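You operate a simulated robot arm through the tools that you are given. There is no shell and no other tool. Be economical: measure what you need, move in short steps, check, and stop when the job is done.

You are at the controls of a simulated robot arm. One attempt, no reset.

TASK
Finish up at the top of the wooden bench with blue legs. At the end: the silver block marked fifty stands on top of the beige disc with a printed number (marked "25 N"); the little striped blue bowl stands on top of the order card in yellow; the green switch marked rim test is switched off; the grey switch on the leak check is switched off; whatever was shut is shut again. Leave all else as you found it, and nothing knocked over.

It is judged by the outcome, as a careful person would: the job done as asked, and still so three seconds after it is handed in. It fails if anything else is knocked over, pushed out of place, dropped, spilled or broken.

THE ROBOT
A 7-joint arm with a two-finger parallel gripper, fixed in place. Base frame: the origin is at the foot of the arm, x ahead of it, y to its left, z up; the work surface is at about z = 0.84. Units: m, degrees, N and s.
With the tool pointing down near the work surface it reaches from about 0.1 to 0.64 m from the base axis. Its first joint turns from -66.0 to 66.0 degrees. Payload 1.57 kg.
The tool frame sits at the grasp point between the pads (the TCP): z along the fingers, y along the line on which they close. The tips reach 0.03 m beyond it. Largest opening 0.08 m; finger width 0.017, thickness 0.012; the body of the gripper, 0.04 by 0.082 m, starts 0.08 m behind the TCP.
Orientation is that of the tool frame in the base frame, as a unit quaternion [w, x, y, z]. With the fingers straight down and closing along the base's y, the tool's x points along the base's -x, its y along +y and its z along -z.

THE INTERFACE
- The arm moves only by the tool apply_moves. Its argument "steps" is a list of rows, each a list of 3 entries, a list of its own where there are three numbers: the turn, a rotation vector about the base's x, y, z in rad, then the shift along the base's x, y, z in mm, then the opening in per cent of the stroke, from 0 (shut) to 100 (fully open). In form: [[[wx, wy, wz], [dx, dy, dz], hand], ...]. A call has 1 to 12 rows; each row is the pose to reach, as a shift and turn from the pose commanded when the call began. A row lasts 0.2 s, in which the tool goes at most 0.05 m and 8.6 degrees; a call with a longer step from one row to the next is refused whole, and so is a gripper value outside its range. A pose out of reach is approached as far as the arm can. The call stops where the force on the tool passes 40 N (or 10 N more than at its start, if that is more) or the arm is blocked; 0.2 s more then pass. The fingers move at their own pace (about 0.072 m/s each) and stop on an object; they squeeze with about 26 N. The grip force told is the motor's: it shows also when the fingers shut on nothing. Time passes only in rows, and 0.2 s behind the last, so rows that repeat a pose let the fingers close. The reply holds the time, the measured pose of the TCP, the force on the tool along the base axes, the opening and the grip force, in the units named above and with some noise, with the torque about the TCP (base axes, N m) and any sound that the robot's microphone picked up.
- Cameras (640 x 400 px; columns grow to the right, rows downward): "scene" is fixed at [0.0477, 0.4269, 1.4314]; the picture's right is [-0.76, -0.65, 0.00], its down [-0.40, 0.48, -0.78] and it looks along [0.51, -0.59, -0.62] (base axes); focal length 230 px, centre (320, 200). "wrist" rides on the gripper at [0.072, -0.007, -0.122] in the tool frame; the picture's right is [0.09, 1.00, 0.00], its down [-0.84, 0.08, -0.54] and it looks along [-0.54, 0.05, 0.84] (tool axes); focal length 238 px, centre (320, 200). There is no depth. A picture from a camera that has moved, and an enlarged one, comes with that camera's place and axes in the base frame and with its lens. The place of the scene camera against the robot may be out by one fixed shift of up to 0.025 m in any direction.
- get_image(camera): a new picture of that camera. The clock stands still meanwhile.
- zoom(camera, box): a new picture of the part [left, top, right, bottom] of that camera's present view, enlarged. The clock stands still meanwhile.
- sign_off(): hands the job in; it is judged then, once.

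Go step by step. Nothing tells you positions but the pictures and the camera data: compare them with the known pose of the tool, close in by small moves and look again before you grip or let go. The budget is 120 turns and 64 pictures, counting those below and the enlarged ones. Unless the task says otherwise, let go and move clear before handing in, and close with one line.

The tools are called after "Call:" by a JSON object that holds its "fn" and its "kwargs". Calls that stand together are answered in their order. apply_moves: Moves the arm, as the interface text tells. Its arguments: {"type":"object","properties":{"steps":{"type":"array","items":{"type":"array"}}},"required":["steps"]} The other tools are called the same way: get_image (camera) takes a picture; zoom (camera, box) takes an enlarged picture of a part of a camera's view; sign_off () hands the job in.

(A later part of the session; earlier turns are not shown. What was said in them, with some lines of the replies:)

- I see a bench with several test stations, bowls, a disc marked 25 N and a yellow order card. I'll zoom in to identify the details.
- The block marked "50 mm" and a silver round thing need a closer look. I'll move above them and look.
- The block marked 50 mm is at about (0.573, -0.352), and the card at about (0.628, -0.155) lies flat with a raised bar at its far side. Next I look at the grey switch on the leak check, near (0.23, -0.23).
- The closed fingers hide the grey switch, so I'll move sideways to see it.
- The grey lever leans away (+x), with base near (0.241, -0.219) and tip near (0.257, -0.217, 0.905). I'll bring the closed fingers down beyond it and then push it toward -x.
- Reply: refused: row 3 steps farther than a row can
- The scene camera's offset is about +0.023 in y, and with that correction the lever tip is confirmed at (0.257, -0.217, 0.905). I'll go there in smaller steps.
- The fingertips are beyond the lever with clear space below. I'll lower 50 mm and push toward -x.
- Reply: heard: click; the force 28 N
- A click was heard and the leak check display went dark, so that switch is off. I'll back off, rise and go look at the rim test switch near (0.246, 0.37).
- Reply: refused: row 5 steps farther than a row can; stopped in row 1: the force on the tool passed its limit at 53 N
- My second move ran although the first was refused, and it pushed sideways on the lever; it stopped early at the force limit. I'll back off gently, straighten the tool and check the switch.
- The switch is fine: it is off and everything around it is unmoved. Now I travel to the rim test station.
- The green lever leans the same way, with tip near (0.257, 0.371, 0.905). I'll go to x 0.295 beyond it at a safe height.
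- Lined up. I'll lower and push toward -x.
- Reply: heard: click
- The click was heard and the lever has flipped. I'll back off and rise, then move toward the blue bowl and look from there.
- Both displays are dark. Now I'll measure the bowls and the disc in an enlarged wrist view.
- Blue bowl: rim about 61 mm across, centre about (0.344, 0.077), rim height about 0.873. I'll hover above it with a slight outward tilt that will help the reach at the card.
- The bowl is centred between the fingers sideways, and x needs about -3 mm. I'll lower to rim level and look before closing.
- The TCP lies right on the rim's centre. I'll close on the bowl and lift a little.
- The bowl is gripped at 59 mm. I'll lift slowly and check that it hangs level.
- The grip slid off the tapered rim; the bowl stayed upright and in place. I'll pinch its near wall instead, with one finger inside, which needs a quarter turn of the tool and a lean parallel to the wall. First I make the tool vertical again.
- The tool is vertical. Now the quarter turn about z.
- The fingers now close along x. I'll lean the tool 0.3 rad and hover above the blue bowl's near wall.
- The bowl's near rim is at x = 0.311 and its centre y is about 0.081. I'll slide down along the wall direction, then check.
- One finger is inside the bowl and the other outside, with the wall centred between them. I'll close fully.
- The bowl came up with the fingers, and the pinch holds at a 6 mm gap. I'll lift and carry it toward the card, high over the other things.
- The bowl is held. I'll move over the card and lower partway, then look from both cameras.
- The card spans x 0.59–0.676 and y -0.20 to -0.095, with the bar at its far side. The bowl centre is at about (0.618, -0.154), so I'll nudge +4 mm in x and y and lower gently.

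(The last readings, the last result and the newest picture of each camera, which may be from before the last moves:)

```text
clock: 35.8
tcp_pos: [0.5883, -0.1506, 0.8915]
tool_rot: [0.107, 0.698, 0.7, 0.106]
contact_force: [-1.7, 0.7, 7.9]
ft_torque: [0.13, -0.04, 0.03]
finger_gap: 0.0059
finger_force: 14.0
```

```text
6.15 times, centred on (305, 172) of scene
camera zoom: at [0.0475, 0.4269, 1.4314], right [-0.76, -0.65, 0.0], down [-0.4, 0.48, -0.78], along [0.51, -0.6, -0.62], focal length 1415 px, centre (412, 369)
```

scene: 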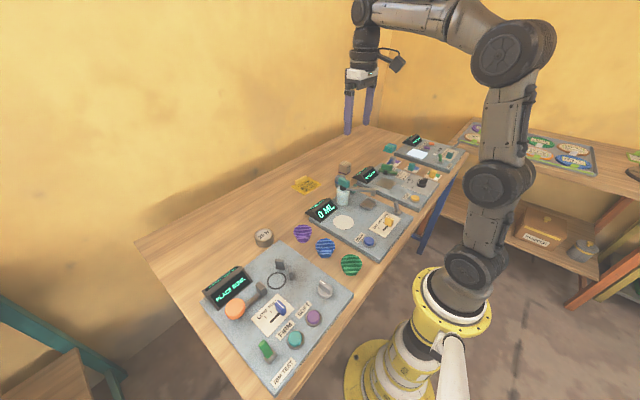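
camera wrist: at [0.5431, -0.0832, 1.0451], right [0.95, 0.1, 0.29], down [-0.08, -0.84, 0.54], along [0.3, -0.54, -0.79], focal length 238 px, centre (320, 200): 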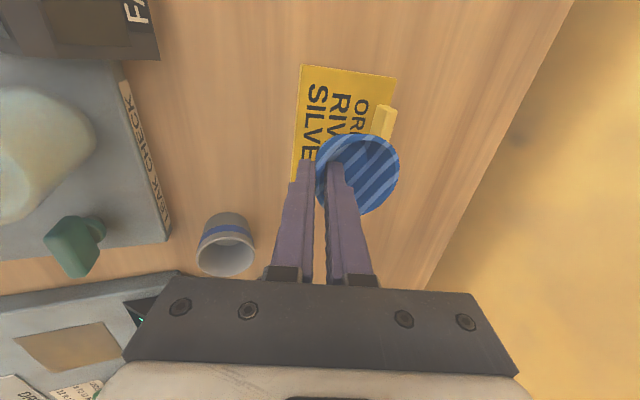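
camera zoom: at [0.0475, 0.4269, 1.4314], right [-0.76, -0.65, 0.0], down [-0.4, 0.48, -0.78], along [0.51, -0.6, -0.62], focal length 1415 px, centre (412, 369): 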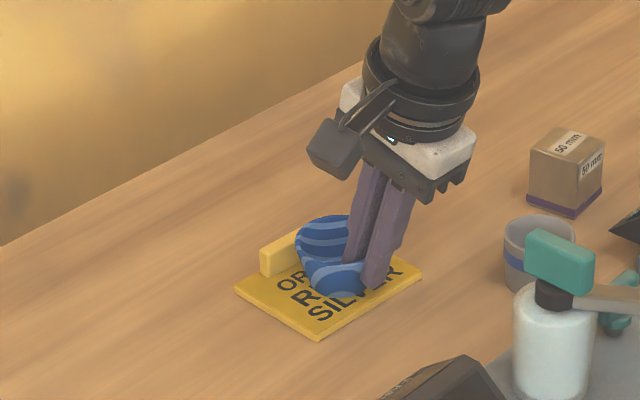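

The bowl touched down with about 8 N. I'll open a little and check that it stands well before withdrawing.

Call:
{"fn": "apply_moves", "kwargs": {"steps": [[[0, 0, 0], [0, 0, 1], 12], [[0, 0, 0], [0, 0, 1], 25], [[0, 0, 0], [0, 0, 1], 25]]}}

Call:
{"fn": "get_image", "kwargs": {"camera": "wrist"}}

```text
clock: 36.6
tcp_pos: [0.5892, -0.1512, 0.8893]
tool_rot: [0.105, 0.698, 0.701, 0.105]
contact_force: [0.2, 0.7, 0.3]
ft_torque: [0.0, 0.01, 0.01]
finger_gap: 0.0199
finger_force: 0.1
```

```text
22 pictures are left
camera wrist: at [0.5472, -0.0794, 1.0055], right [0.95, 0.1, 0.29], down [-0.08, -0.84, 0.54], along [0.3, -0.54, -0.79], focal length 238 px, centre (320, 200)
```

wrist: 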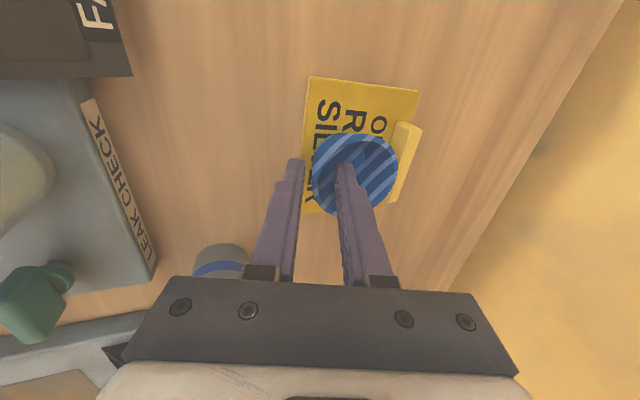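

Released, and the bowl sits on the card. I'll withdraw along the finger direction and then up.

Call:
{"fn": "apply_moves", "kwargs": {"steps": [[[0, 0, 0], [-3, 0, 10], 25], [[0, 0, 0], [-6, 0, 20], 25], [[0, 0, 0], [-11, 0, 35], 25], [[0, 0, 0], [-18, 0, 60], 25], [[0, 0, 0], [-30, 0, 100], 25], [[0, 0, 0], [-40, 0, 145], 25], [[0, 0, 0], [-50, 0, 190], 40], [[0, 0, 0], [-70, 0, 200], 40], [[0, 0, 0], [-70, 0, 200], 40]]}}

Call:
{"fn": "zoom", "kwargs": {"camera": "scene", "box": [265, 140, 345, 205]}}

```text
clock: 38.6
tcp_pos: [0.518, -0.1508, 1.0906]
tool_rot: [0.105, 0.698, 0.7, 0.105]
contact_force: [0.8, -0.7, 0.3]
ft_torque: [0.0, -0.01, 0.03]
finger_gap: 0.0319
finger_force: 0.0
```

```text
6.15 times, centred on (305, 172) of scene
camera zoom: at [0.0477, 0.4269, 1.4314], right [-0.76, -0.65, 0.0], down [-0.4, 0.48, -0.78], along [0.51, -0.59, -0.62], focal length 1415 px, centre (412, 369)
```

zoom: 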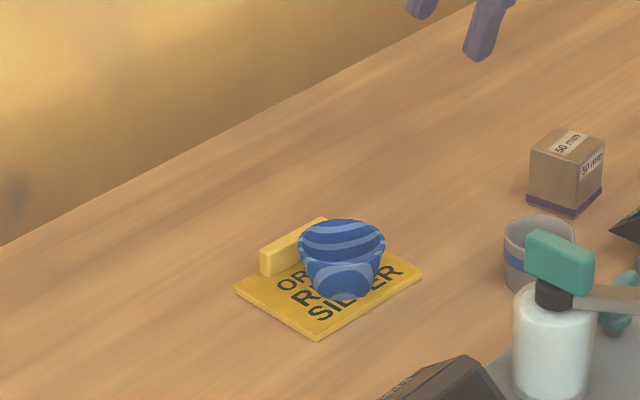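

The blue bowl stands on the card. Next I restore the tool orientation, first undoing the lean, then the yaw.

Call:
{"fn": "apply_moves", "kwargs": {"steps": [[[0, 0.1, 0], [-20, -15, 0], 60], [[0, 0.2, 0], [-50, -40, 0], 80], [[0, 0.3, 0], [-80, -70, 0], 100], [[0, 0.3, 0], [-80, -70, 0], 100]]}}

```text
clock: 39.6
tcp_pos: [0.4403, -0.2212, 1.0905]
tool_rot: [0.0, 0.706, 0.709, 0.0]
contact_force: [1.4, -0.1, 0.2]
ft_torque: [0.0, 0.01, -0.03]
finger_gap: 0.0801
finger_force: 0.1
```

The tool is vertical, so now I turn it back a quarter while moving toward the block.

Call:
{"fn": "apply_moves", "kwargs": {"steps": [[[0, 0, 0.143], [0, -10, 0], 100], [[0, 0, 0.286], [0, -20, 0], 100], [[0, 0, 0.428], [0, -30, 0], 100], [[0, 0, 0.571], [0, -40, 0], 100], [[0, 0, 0.714], [0, -50, 0], 100], [[0, 0, 0.857], [0, -60, 0], 100], [[0, 0, 1.0], [0, -70, 0], 100], [[0, 0, 1.142], [0, -80, 0], 100], [[0, 0, 1.285], [0, -90, 0], 100], [[0, 0, 1.428], [0, -100, 0], 100], [[0, 0, 1.571], [0, -120, 0], 100], [[0, 0, 1.571], [0, -131, 0], 100]]}}

Call:
{"fn": "get_image", "kwargs": {"camera": "wrist"}}

```text
clock: 42.2
tcp_pos: [0.4398, -0.3527, 1.0917]
tool_rot: [0.0, -0.003, 1.0, -0.001]
contact_force: [0.1, 0.3, -0.4]
ft_torque: [-0.02, 0.01, 0.01]
finger_gap: 0.0802
finger_force: 0.0
```

```text
20 pictures are left
camera wrist: at [0.3684, -0.3596, 1.2128], right [-0.1, 1.0, 0.0], down [0.84, 0.08, 0.54], along [0.54, 0.05, -0.84], focal length 238 px, centre (320, 200)
```

wrist: 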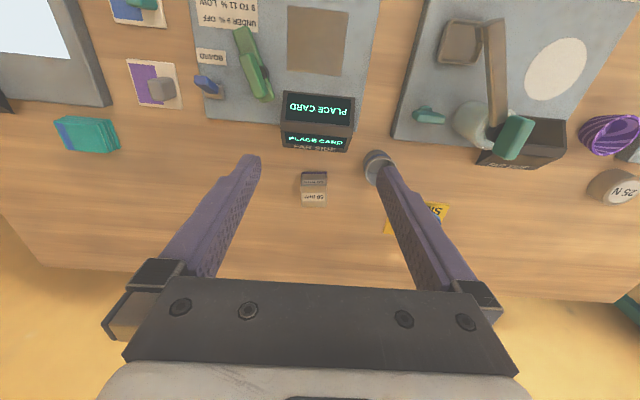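

The block is centred at about (0.573, -0.351), roughly 42 mm wide and with its top at about 0.884. I'll approach above it with a 0.25 rad outward lean and check the reach.

Call:
{"fn": "apply_moves", "kwargs": {"steps": [[[0, -0.12, 0], [40, 1, -20], 100], [[0, -0.25, 0], [80, 2, -40], 100], [[0, -0.25, 0], [110, 2, -70], 100], [[0, -0.25, 0], [133, 2, -105], 100], [[0, -0.25, 0], [133, 2, -142], 100], [[0, -0.25, 0], [133, 2, -142], 100], [[0, -0.25, 0], [133, 2, -142], 100]]}}

Call:
{"fn": "get_image", "kwargs": {"camera": "wrist"}}

Call:
{"fn": "zoom", "kwargs": {"camera": "scene", "box": [310, 120, 410, 195]}}

```text
clock: 43.8
tcp_pos: [0.5728, -0.3503, 0.9477]
tool_rot: [0.125, -0.001, 0.992, -0.001]
contact_force: [-0.3, -0.5, 0.7]
ft_torque: [0.0, 0.01, 0.03]
finger_gap: 0.0802
finger_force: 0.0
```

```text
19 pictures are left
camera wrist: at [0.4729, -0.3566, 1.0496], right [-0.09, 1.0, -0.03], down [0.68, 0.08, 0.73], along [0.73, 0.05, -0.68], focal length 238 px, centre (320, 200)
```

wrist: 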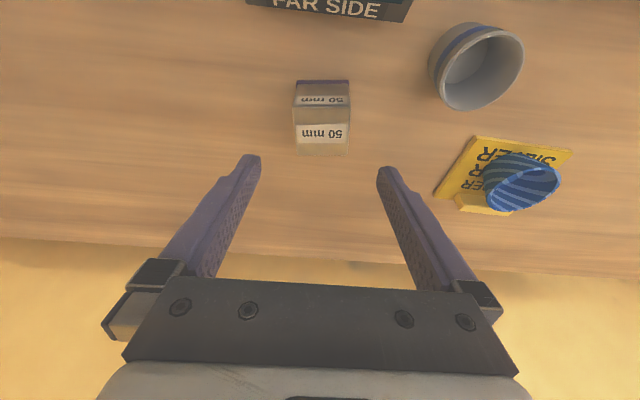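

```text
5.33 times, centred on (360, 158) of scene
camera zoom: at [0.0477, 0.4269, 1.4314], right [-0.76, -0.65, 0.0], down [-0.4, 0.48, -0.78], along [0.51, -0.59, -0.62], focal length 1226 px, centre (107, 427)
```

zoom: 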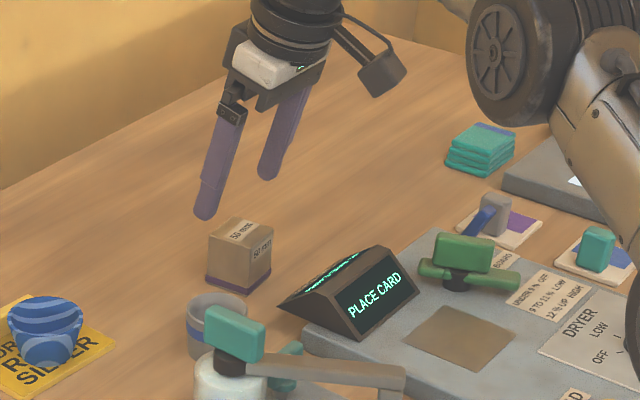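

The reach is fine and the block is centred between the fingers. I'll lower to grasp height and close.

Call:
{"fn": "apply_moves", "kwargs": {"steps": [[[0, 0, 0], [-1, -1, -25], 100], [[0, 0, 0], [-2, -1, -50], 100], [[0, 0, 0], [-2, -1, -72], 100], [[0, 0, 0], [-2, -1, -72], 100], [[0, 0, 0], [-2, -1, -72], 70], [[0, 0, 0], [-2, -1, -72], 40], [[0, 0, 0], [-2, -1, -72], 0], [[0, 0, 0], [-2, -1, -72], 0], [[0, 0, 0], [-2, -1, -72], 0]]}}

Call:
{"fn": "get_image", "kwargs": {"camera": "wrist"}}

```text
clock: 45.8
tcp_pos: [0.5701, -0.351, 0.8767]
tool_rot: [0.124, -0.002, 0.992, -0.001]
contact_force: [-0.1, 0.5, -0.1]
ft_torque: [0.08, -0.01, 0.02]
finger_gap: 0.0417
finger_force: 25.8
```

```text
17 pictures are left
camera wrist: at [0.4702, -0.3578, 0.9782], right [-0.09, 1.0, -0.02], down [0.68, 0.08, 0.73], along [0.73, 0.05, -0.68], focal length 238 px, centre (320, 200)
```

wrist: 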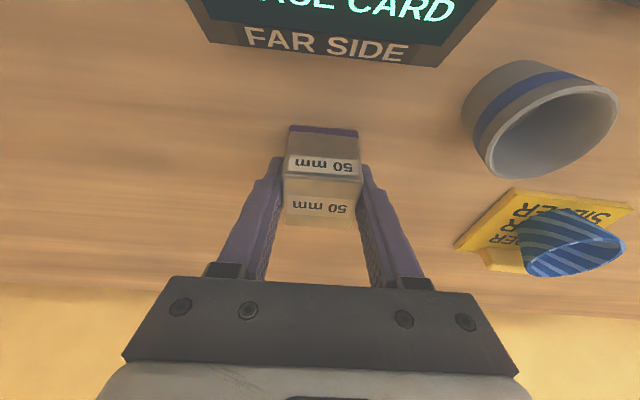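

The block is firmly gripped at 41.7 mm and 26 N. I'll lift it and check the hold.

Call:
{"fn": "apply_moves", "kwargs": {"steps": [[[0, 0, 0], [0, 0, 5], 0], [[0, 0, 0], [0, 0, 20], 0], [[0, 0, 0], [0, 0, 50], 0], [[0, 0, 0], [0, 0, 90], 0], [[0, 0, 0], [0, 0, 130], 0], [[0, 0, 0], [0, 0, 150], 0], [[0, 0, 0], [0, 0, 150], 0]]}}

Call:
{"fn": "zoom", "kwargs": {"camera": "scene", "box": [310, 90, 410, 195]}}

```text
clock: 47.4
tcp_pos: [0.5683, -0.3502, 1.0283]
tool_rot: [0.124, -0.001, 0.992, 0.0]
contact_force: [-0.2, -0.4, -2.4]
ft_torque: [-0.02, -0.03, 0.01]
finger_gap: 0.0417
finger_force: 25.9
```

```text
3.81 times, centred on (360, 142) of scene
camera zoom: at [0.0478, 0.4268, 1.4314], right [-0.76, -0.65, 0.0], down [-0.4, 0.48, -0.78], along [0.51, -0.59, -0.62], focal length 876 px, centre (168, 419)
```

zoom: 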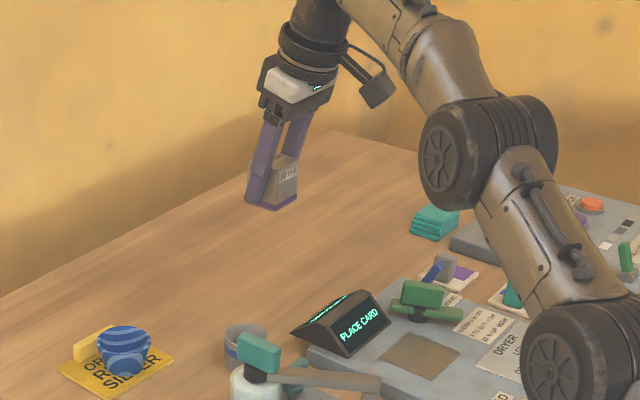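

The block is held level. I'll carry it along y toward the disc, first stage.

Call:
{"fn": "apply_moves", "kwargs": {"steps": [[[0, 0, 0], [-3, 30, 10], 0], [[0, 0, 0], [-6, 70, 20], 0], [[0, 0, 0], [-10, 110, 20], 0], [[0, 0, 0], [-14, 150, 20], 0], [[0, 0, 0], [-18, 190, 20], 0], [[0, 0, 0], [-22, 230, 20], 0], [[0, 0, 0], [-26, 270, 20], 0], [[0, 0, 0], [-30, 310, 20], 0], [[0, 0, 0], [-34, 350, 20], 0], [[0, 0, 0], [-38, 390, 20], 0], [[0, 0, 0], [-42, 430, 20], 0], [[0, 0, 0], [-44, 450, 20], 0]]}}

Call:
{"fn": "get_image", "kwargs": {"camera": "wrist"}}

Call:
{"fn": "zoom", "kwargs": {"camera": "scene", "box": [220, 180, 320, 270]}}

```text
clock: 50.0
tcp_pos: [0.5262, 0.1006, 1.0466]
tool_rot: [0.124, -0.002, 0.992, -0.002]
contact_force: [0.7, -0.5, -1.3]
ft_torque: [0.02, 0.03, 0.01]
finger_gap: 0.0418
finger_force: 25.9
```

```text
15 pictures are left
camera wrist: at [0.4268, 0.0923, 1.1474], right [-0.09, 1.0, -0.03], down [0.68, 0.08, 0.73], along [0.73, 0.05, -0.68], focal length 238 px, centre (320, 200)
```

wrist: 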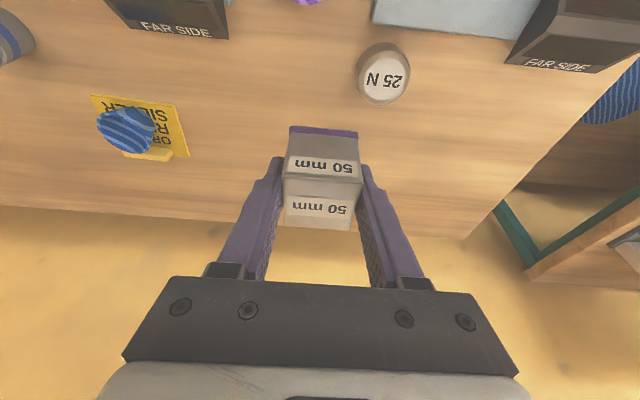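

```text
4.44 times, centred on (270, 225) of scene
camera zoom: at [0.0478, 0.4269, 1.4314], right [-0.76, -0.65, 0.0], down [-0.4, 0.48, -0.78], along [0.51, -0.59, -0.62], focal length 1022 px, centre (542, 89)
```

zoom: 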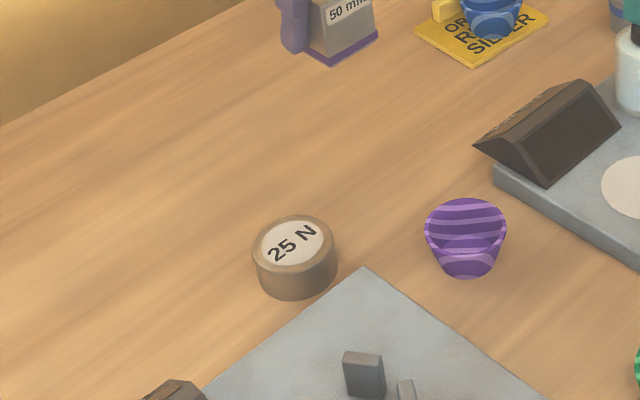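

The disc is about 60 mm across, centred near (0.523, 0.168), with its top around 0.867. I'll move over it and lower to leave about 25 mm.

Call:
{"fn": "apply_moves", "kwargs": {"steps": [[[0, 0, 0], [-1, 35, 0], 0], [[0, 0, 0], [-3, 67, -10], 0], [[0, 0, 0], [-3, 67, -50], 0], [[0, 0, 0], [-3, 67, -90], 0], [[0, 0, 0], [-3, 67, -112], 0], [[0, 0, 0], [-3, 67, -112], 0], [[0, 0, 0], [-3, 67, -112], 0]]}}

Call:
{"fn": "get_image", "kwargs": {"camera": "wrist"}}

Call:
{"fn": "zoom", "kwargs": {"camera": "scene", "box": [220, 180, 320, 270]}}

```text
clock: 51.6
tcp_pos: [0.524, 0.1662, 0.9338]
tool_rot: [0.125, -0.002, 0.992, 0.0]
contact_force: [-0.4, 0.9, -2.3]
ft_torque: [0.02, 0.0, -0.01]
finger_gap: 0.0419
finger_force: 26.1
```

```text
13 pictures are left
camera wrist: at [0.4247, 0.1589, 1.0346], right [-0.09, 1.0, -0.02], down [0.68, 0.08, 0.73], along [0.73, 0.05, -0.68], focal length 238 px, centre (320, 200)
```

wrist: 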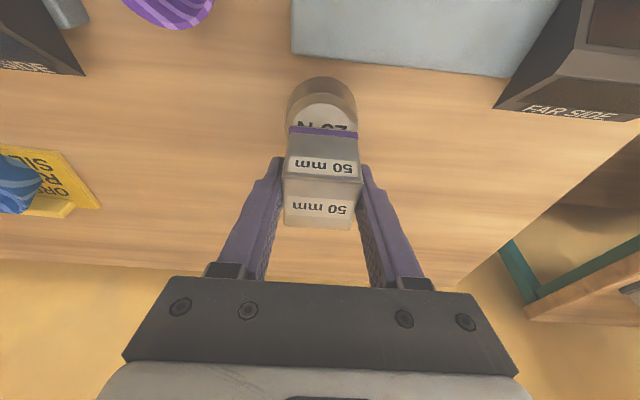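

```text
4.44 times, centred on (270, 225) of scene
camera zoom: at [0.0478, 0.4269, 1.4314], right [-0.76, -0.65, 0.0], down [-0.4, 0.48, -0.78], along [0.51, -0.59, -0.62], focal length 1022 px, centre (542, 89)
```

zoom: 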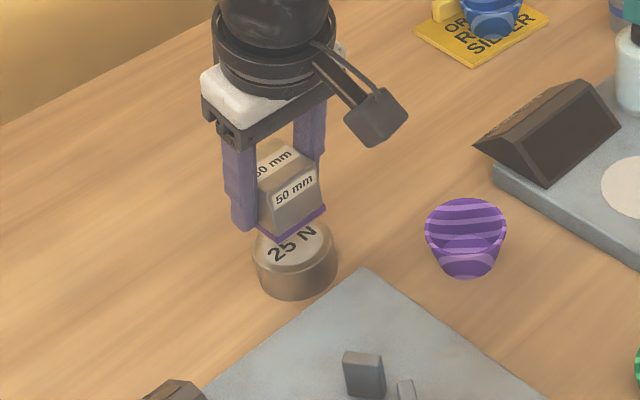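

The block is over the disc, within 1–2 mm of centre. I'll lower it gently to contact.

Call:
{"fn": "apply_moves", "kwargs": {"steps": [[[0, 0, 0], [-1, -1, -10], 0], [[0, 0, 0], [-2, -1, -20], 0], [[0, 0, 0], [-2, -1, -25], 0], [[0, 0, 0], [-2, -1, -27], 0], [[0, 0, 0], [-2, -1, -28], 0], [[0, 0, 0], [-2, -1, -29], 0], [[0, 0, 0], [-2, -1, -29], 0]]}}

Call:
{"fn": "zoom", "kwargs": {"camera": "scene", "box": [230, 190, 310, 260]}}

```text
clock: 53.2
tcp_pos: [0.5212, 0.1663, 0.9069]
tool_rot: [0.127, -0.001, 0.992, -0.001]
contact_force: [-4.2, -2.4, 13.2]
ft_torque: [-0.01, 0.32, 0.02]
finger_gap: 0.0416
finger_force: 26.1
```

```text
5.71 times, centred on (270, 225) of scene
camera zoom: at [0.0474, 0.4267, 1.4315], right [-0.76, -0.65, 0.0], down [-0.4, 0.48, -0.78], along [0.51, -0.59, -0.62], focal length 1314 px, centre (606, 57)
```

zoom: 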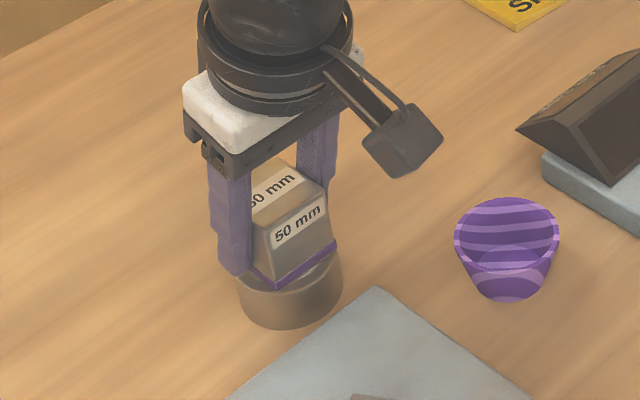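

The block is resting on the disc. I'll ease the pressure and open gently.

Call:
{"fn": "apply_moves", "kwargs": {"steps": [[[0, 0, 0], [0, 0, 1], 0], [[0, 0, 0], [0, 0, 1], 55], [[0, 0, 0], [0, 0, 1], 70], [[0, 0, 0], [0, 0, 1], 85], [[0, 0, 0], [0, 0, 1], 90]]}}

Call:
{"fn": "get_image", "kwargs": {"camera": "wrist"}}

```text
clock: 54.4
tcp_pos: [0.5214, 0.1637, 0.9063]
tool_rot: [0.125, -0.001, 0.992, -0.001]
contact_force: [0.0, 0.0, 0.0]
ft_torque: [0.02, -0.03, 0.01]
finger_gap: 0.0719
finger_force: 0.1
```

```text
10 pictures are left
camera wrist: at [0.422, 0.1581, 1.0071], right [-0.09, 1.0, -0.02], down [0.68, 0.08, 0.73], along [0.73, 0.05, -0.68], focal length 238 px, centre (320, 200)
```

wrist: 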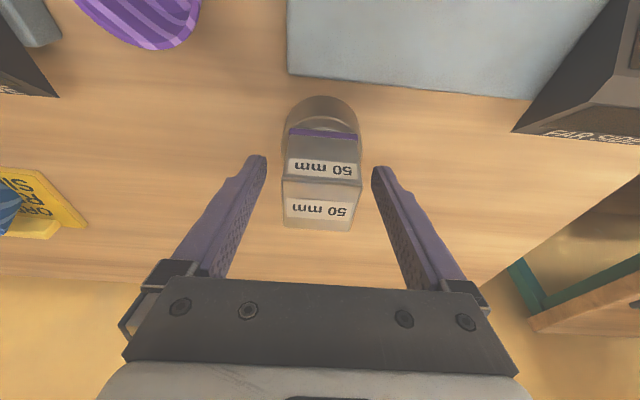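

The block stands on the disc, free of the fingers. I'll withdraw along the tool axis and take a final look.

Call:
{"fn": "apply_moves", "kwargs": {"steps": [[[0, 0, 0], [-2, 0, 8], 95], [[0, 0, 0], [-6, 0, 25], 95], [[0, 0, 0], [-12, 0, 50], 95], [[0, 0, 0], [-24, 0, 95], 95], [[0, 0, 0], [-36, 0, 140], 95], [[0, 0, 0], [-60, -35, 165], 95], [[0, 0, 0], [-90, -70, 180], 95], [[0, 0, 0], [-120, -105, 190], 95], [[0, 0, 0], [-120, -105, 190], 95]]}}

Call:
{"fn": "get_image", "kwargs": {"camera": "scene"}}

Call:
{"fn": "zoom", "kwargs": {"camera": "scene", "box": [220, 180, 340, 280]}}

Call:
{"fn": "zoom", "kwargs": {"camera": "scene", "box": [280, 150, 420, 260]}}

```text
clock: 56.4
tcp_pos: [0.4, 0.0599, 1.0957]
tool_rot: [0.125, -0.001, 0.992, -0.001]
contact_force: [-0.8, -0.7, 0.0]
ft_torque: [0.01, -0.01, -0.01]
finger_gap: 0.0758
finger_force: 0.1
```

```text
9 pictures are left
```

scene: 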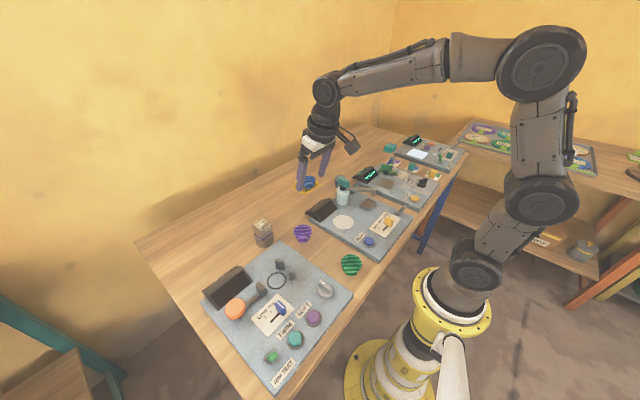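

```text
4.00 times, centred on (280, 230) of scene
camera zoom: at [0.0477, 0.4268, 1.4314], right [-0.76, -0.65, 0.0], down [-0.4, 0.48, -0.78], along [0.51, -0.59, -0.62], focal length 920 px, centre (480, 80)
```

zoom: 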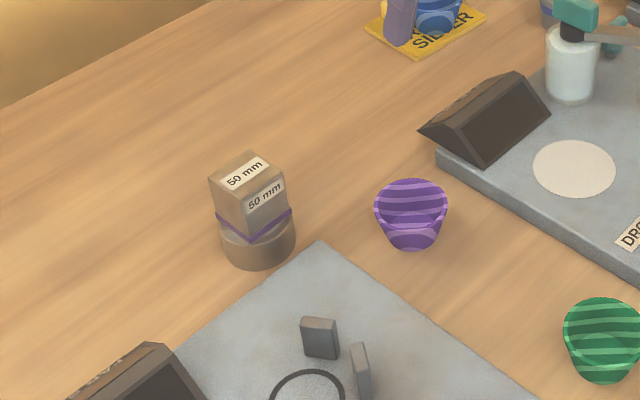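

```text
3.64 times, centred on (350, 205) of scene
camera zoom: at [0.0477, 0.4268, 1.4314], right [-0.76, -0.65, 0.0], down [-0.4, 0.48, -0.78], along [0.51, -0.59, -0.62], focal length 836 px, centre (211, 182)
```

zoom: 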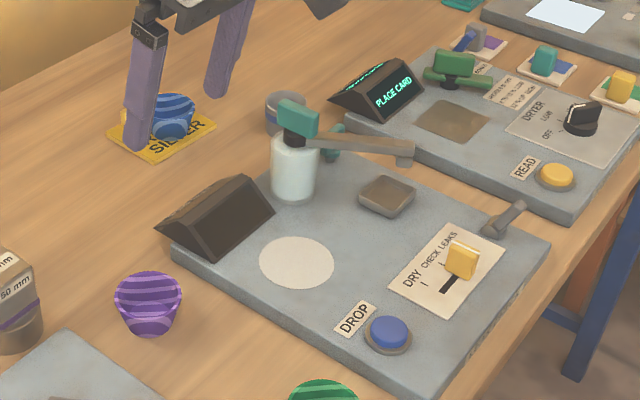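

The block stands on the disc, the bowl stands on the card, both switches are off with dark displays, and nothing else has moved. I'm handing in.

Call:
{"fn": "sign_off", "kwargs": {}}

```text
The job is handed in.
```

The job is handed in: the 50 mm block is on the 25 N disc, the blue bowl is on the yellow order card, and the rim test and leak check switches are off. I opened nothing, so nothing had to be shut again, and nothing was knocked over.
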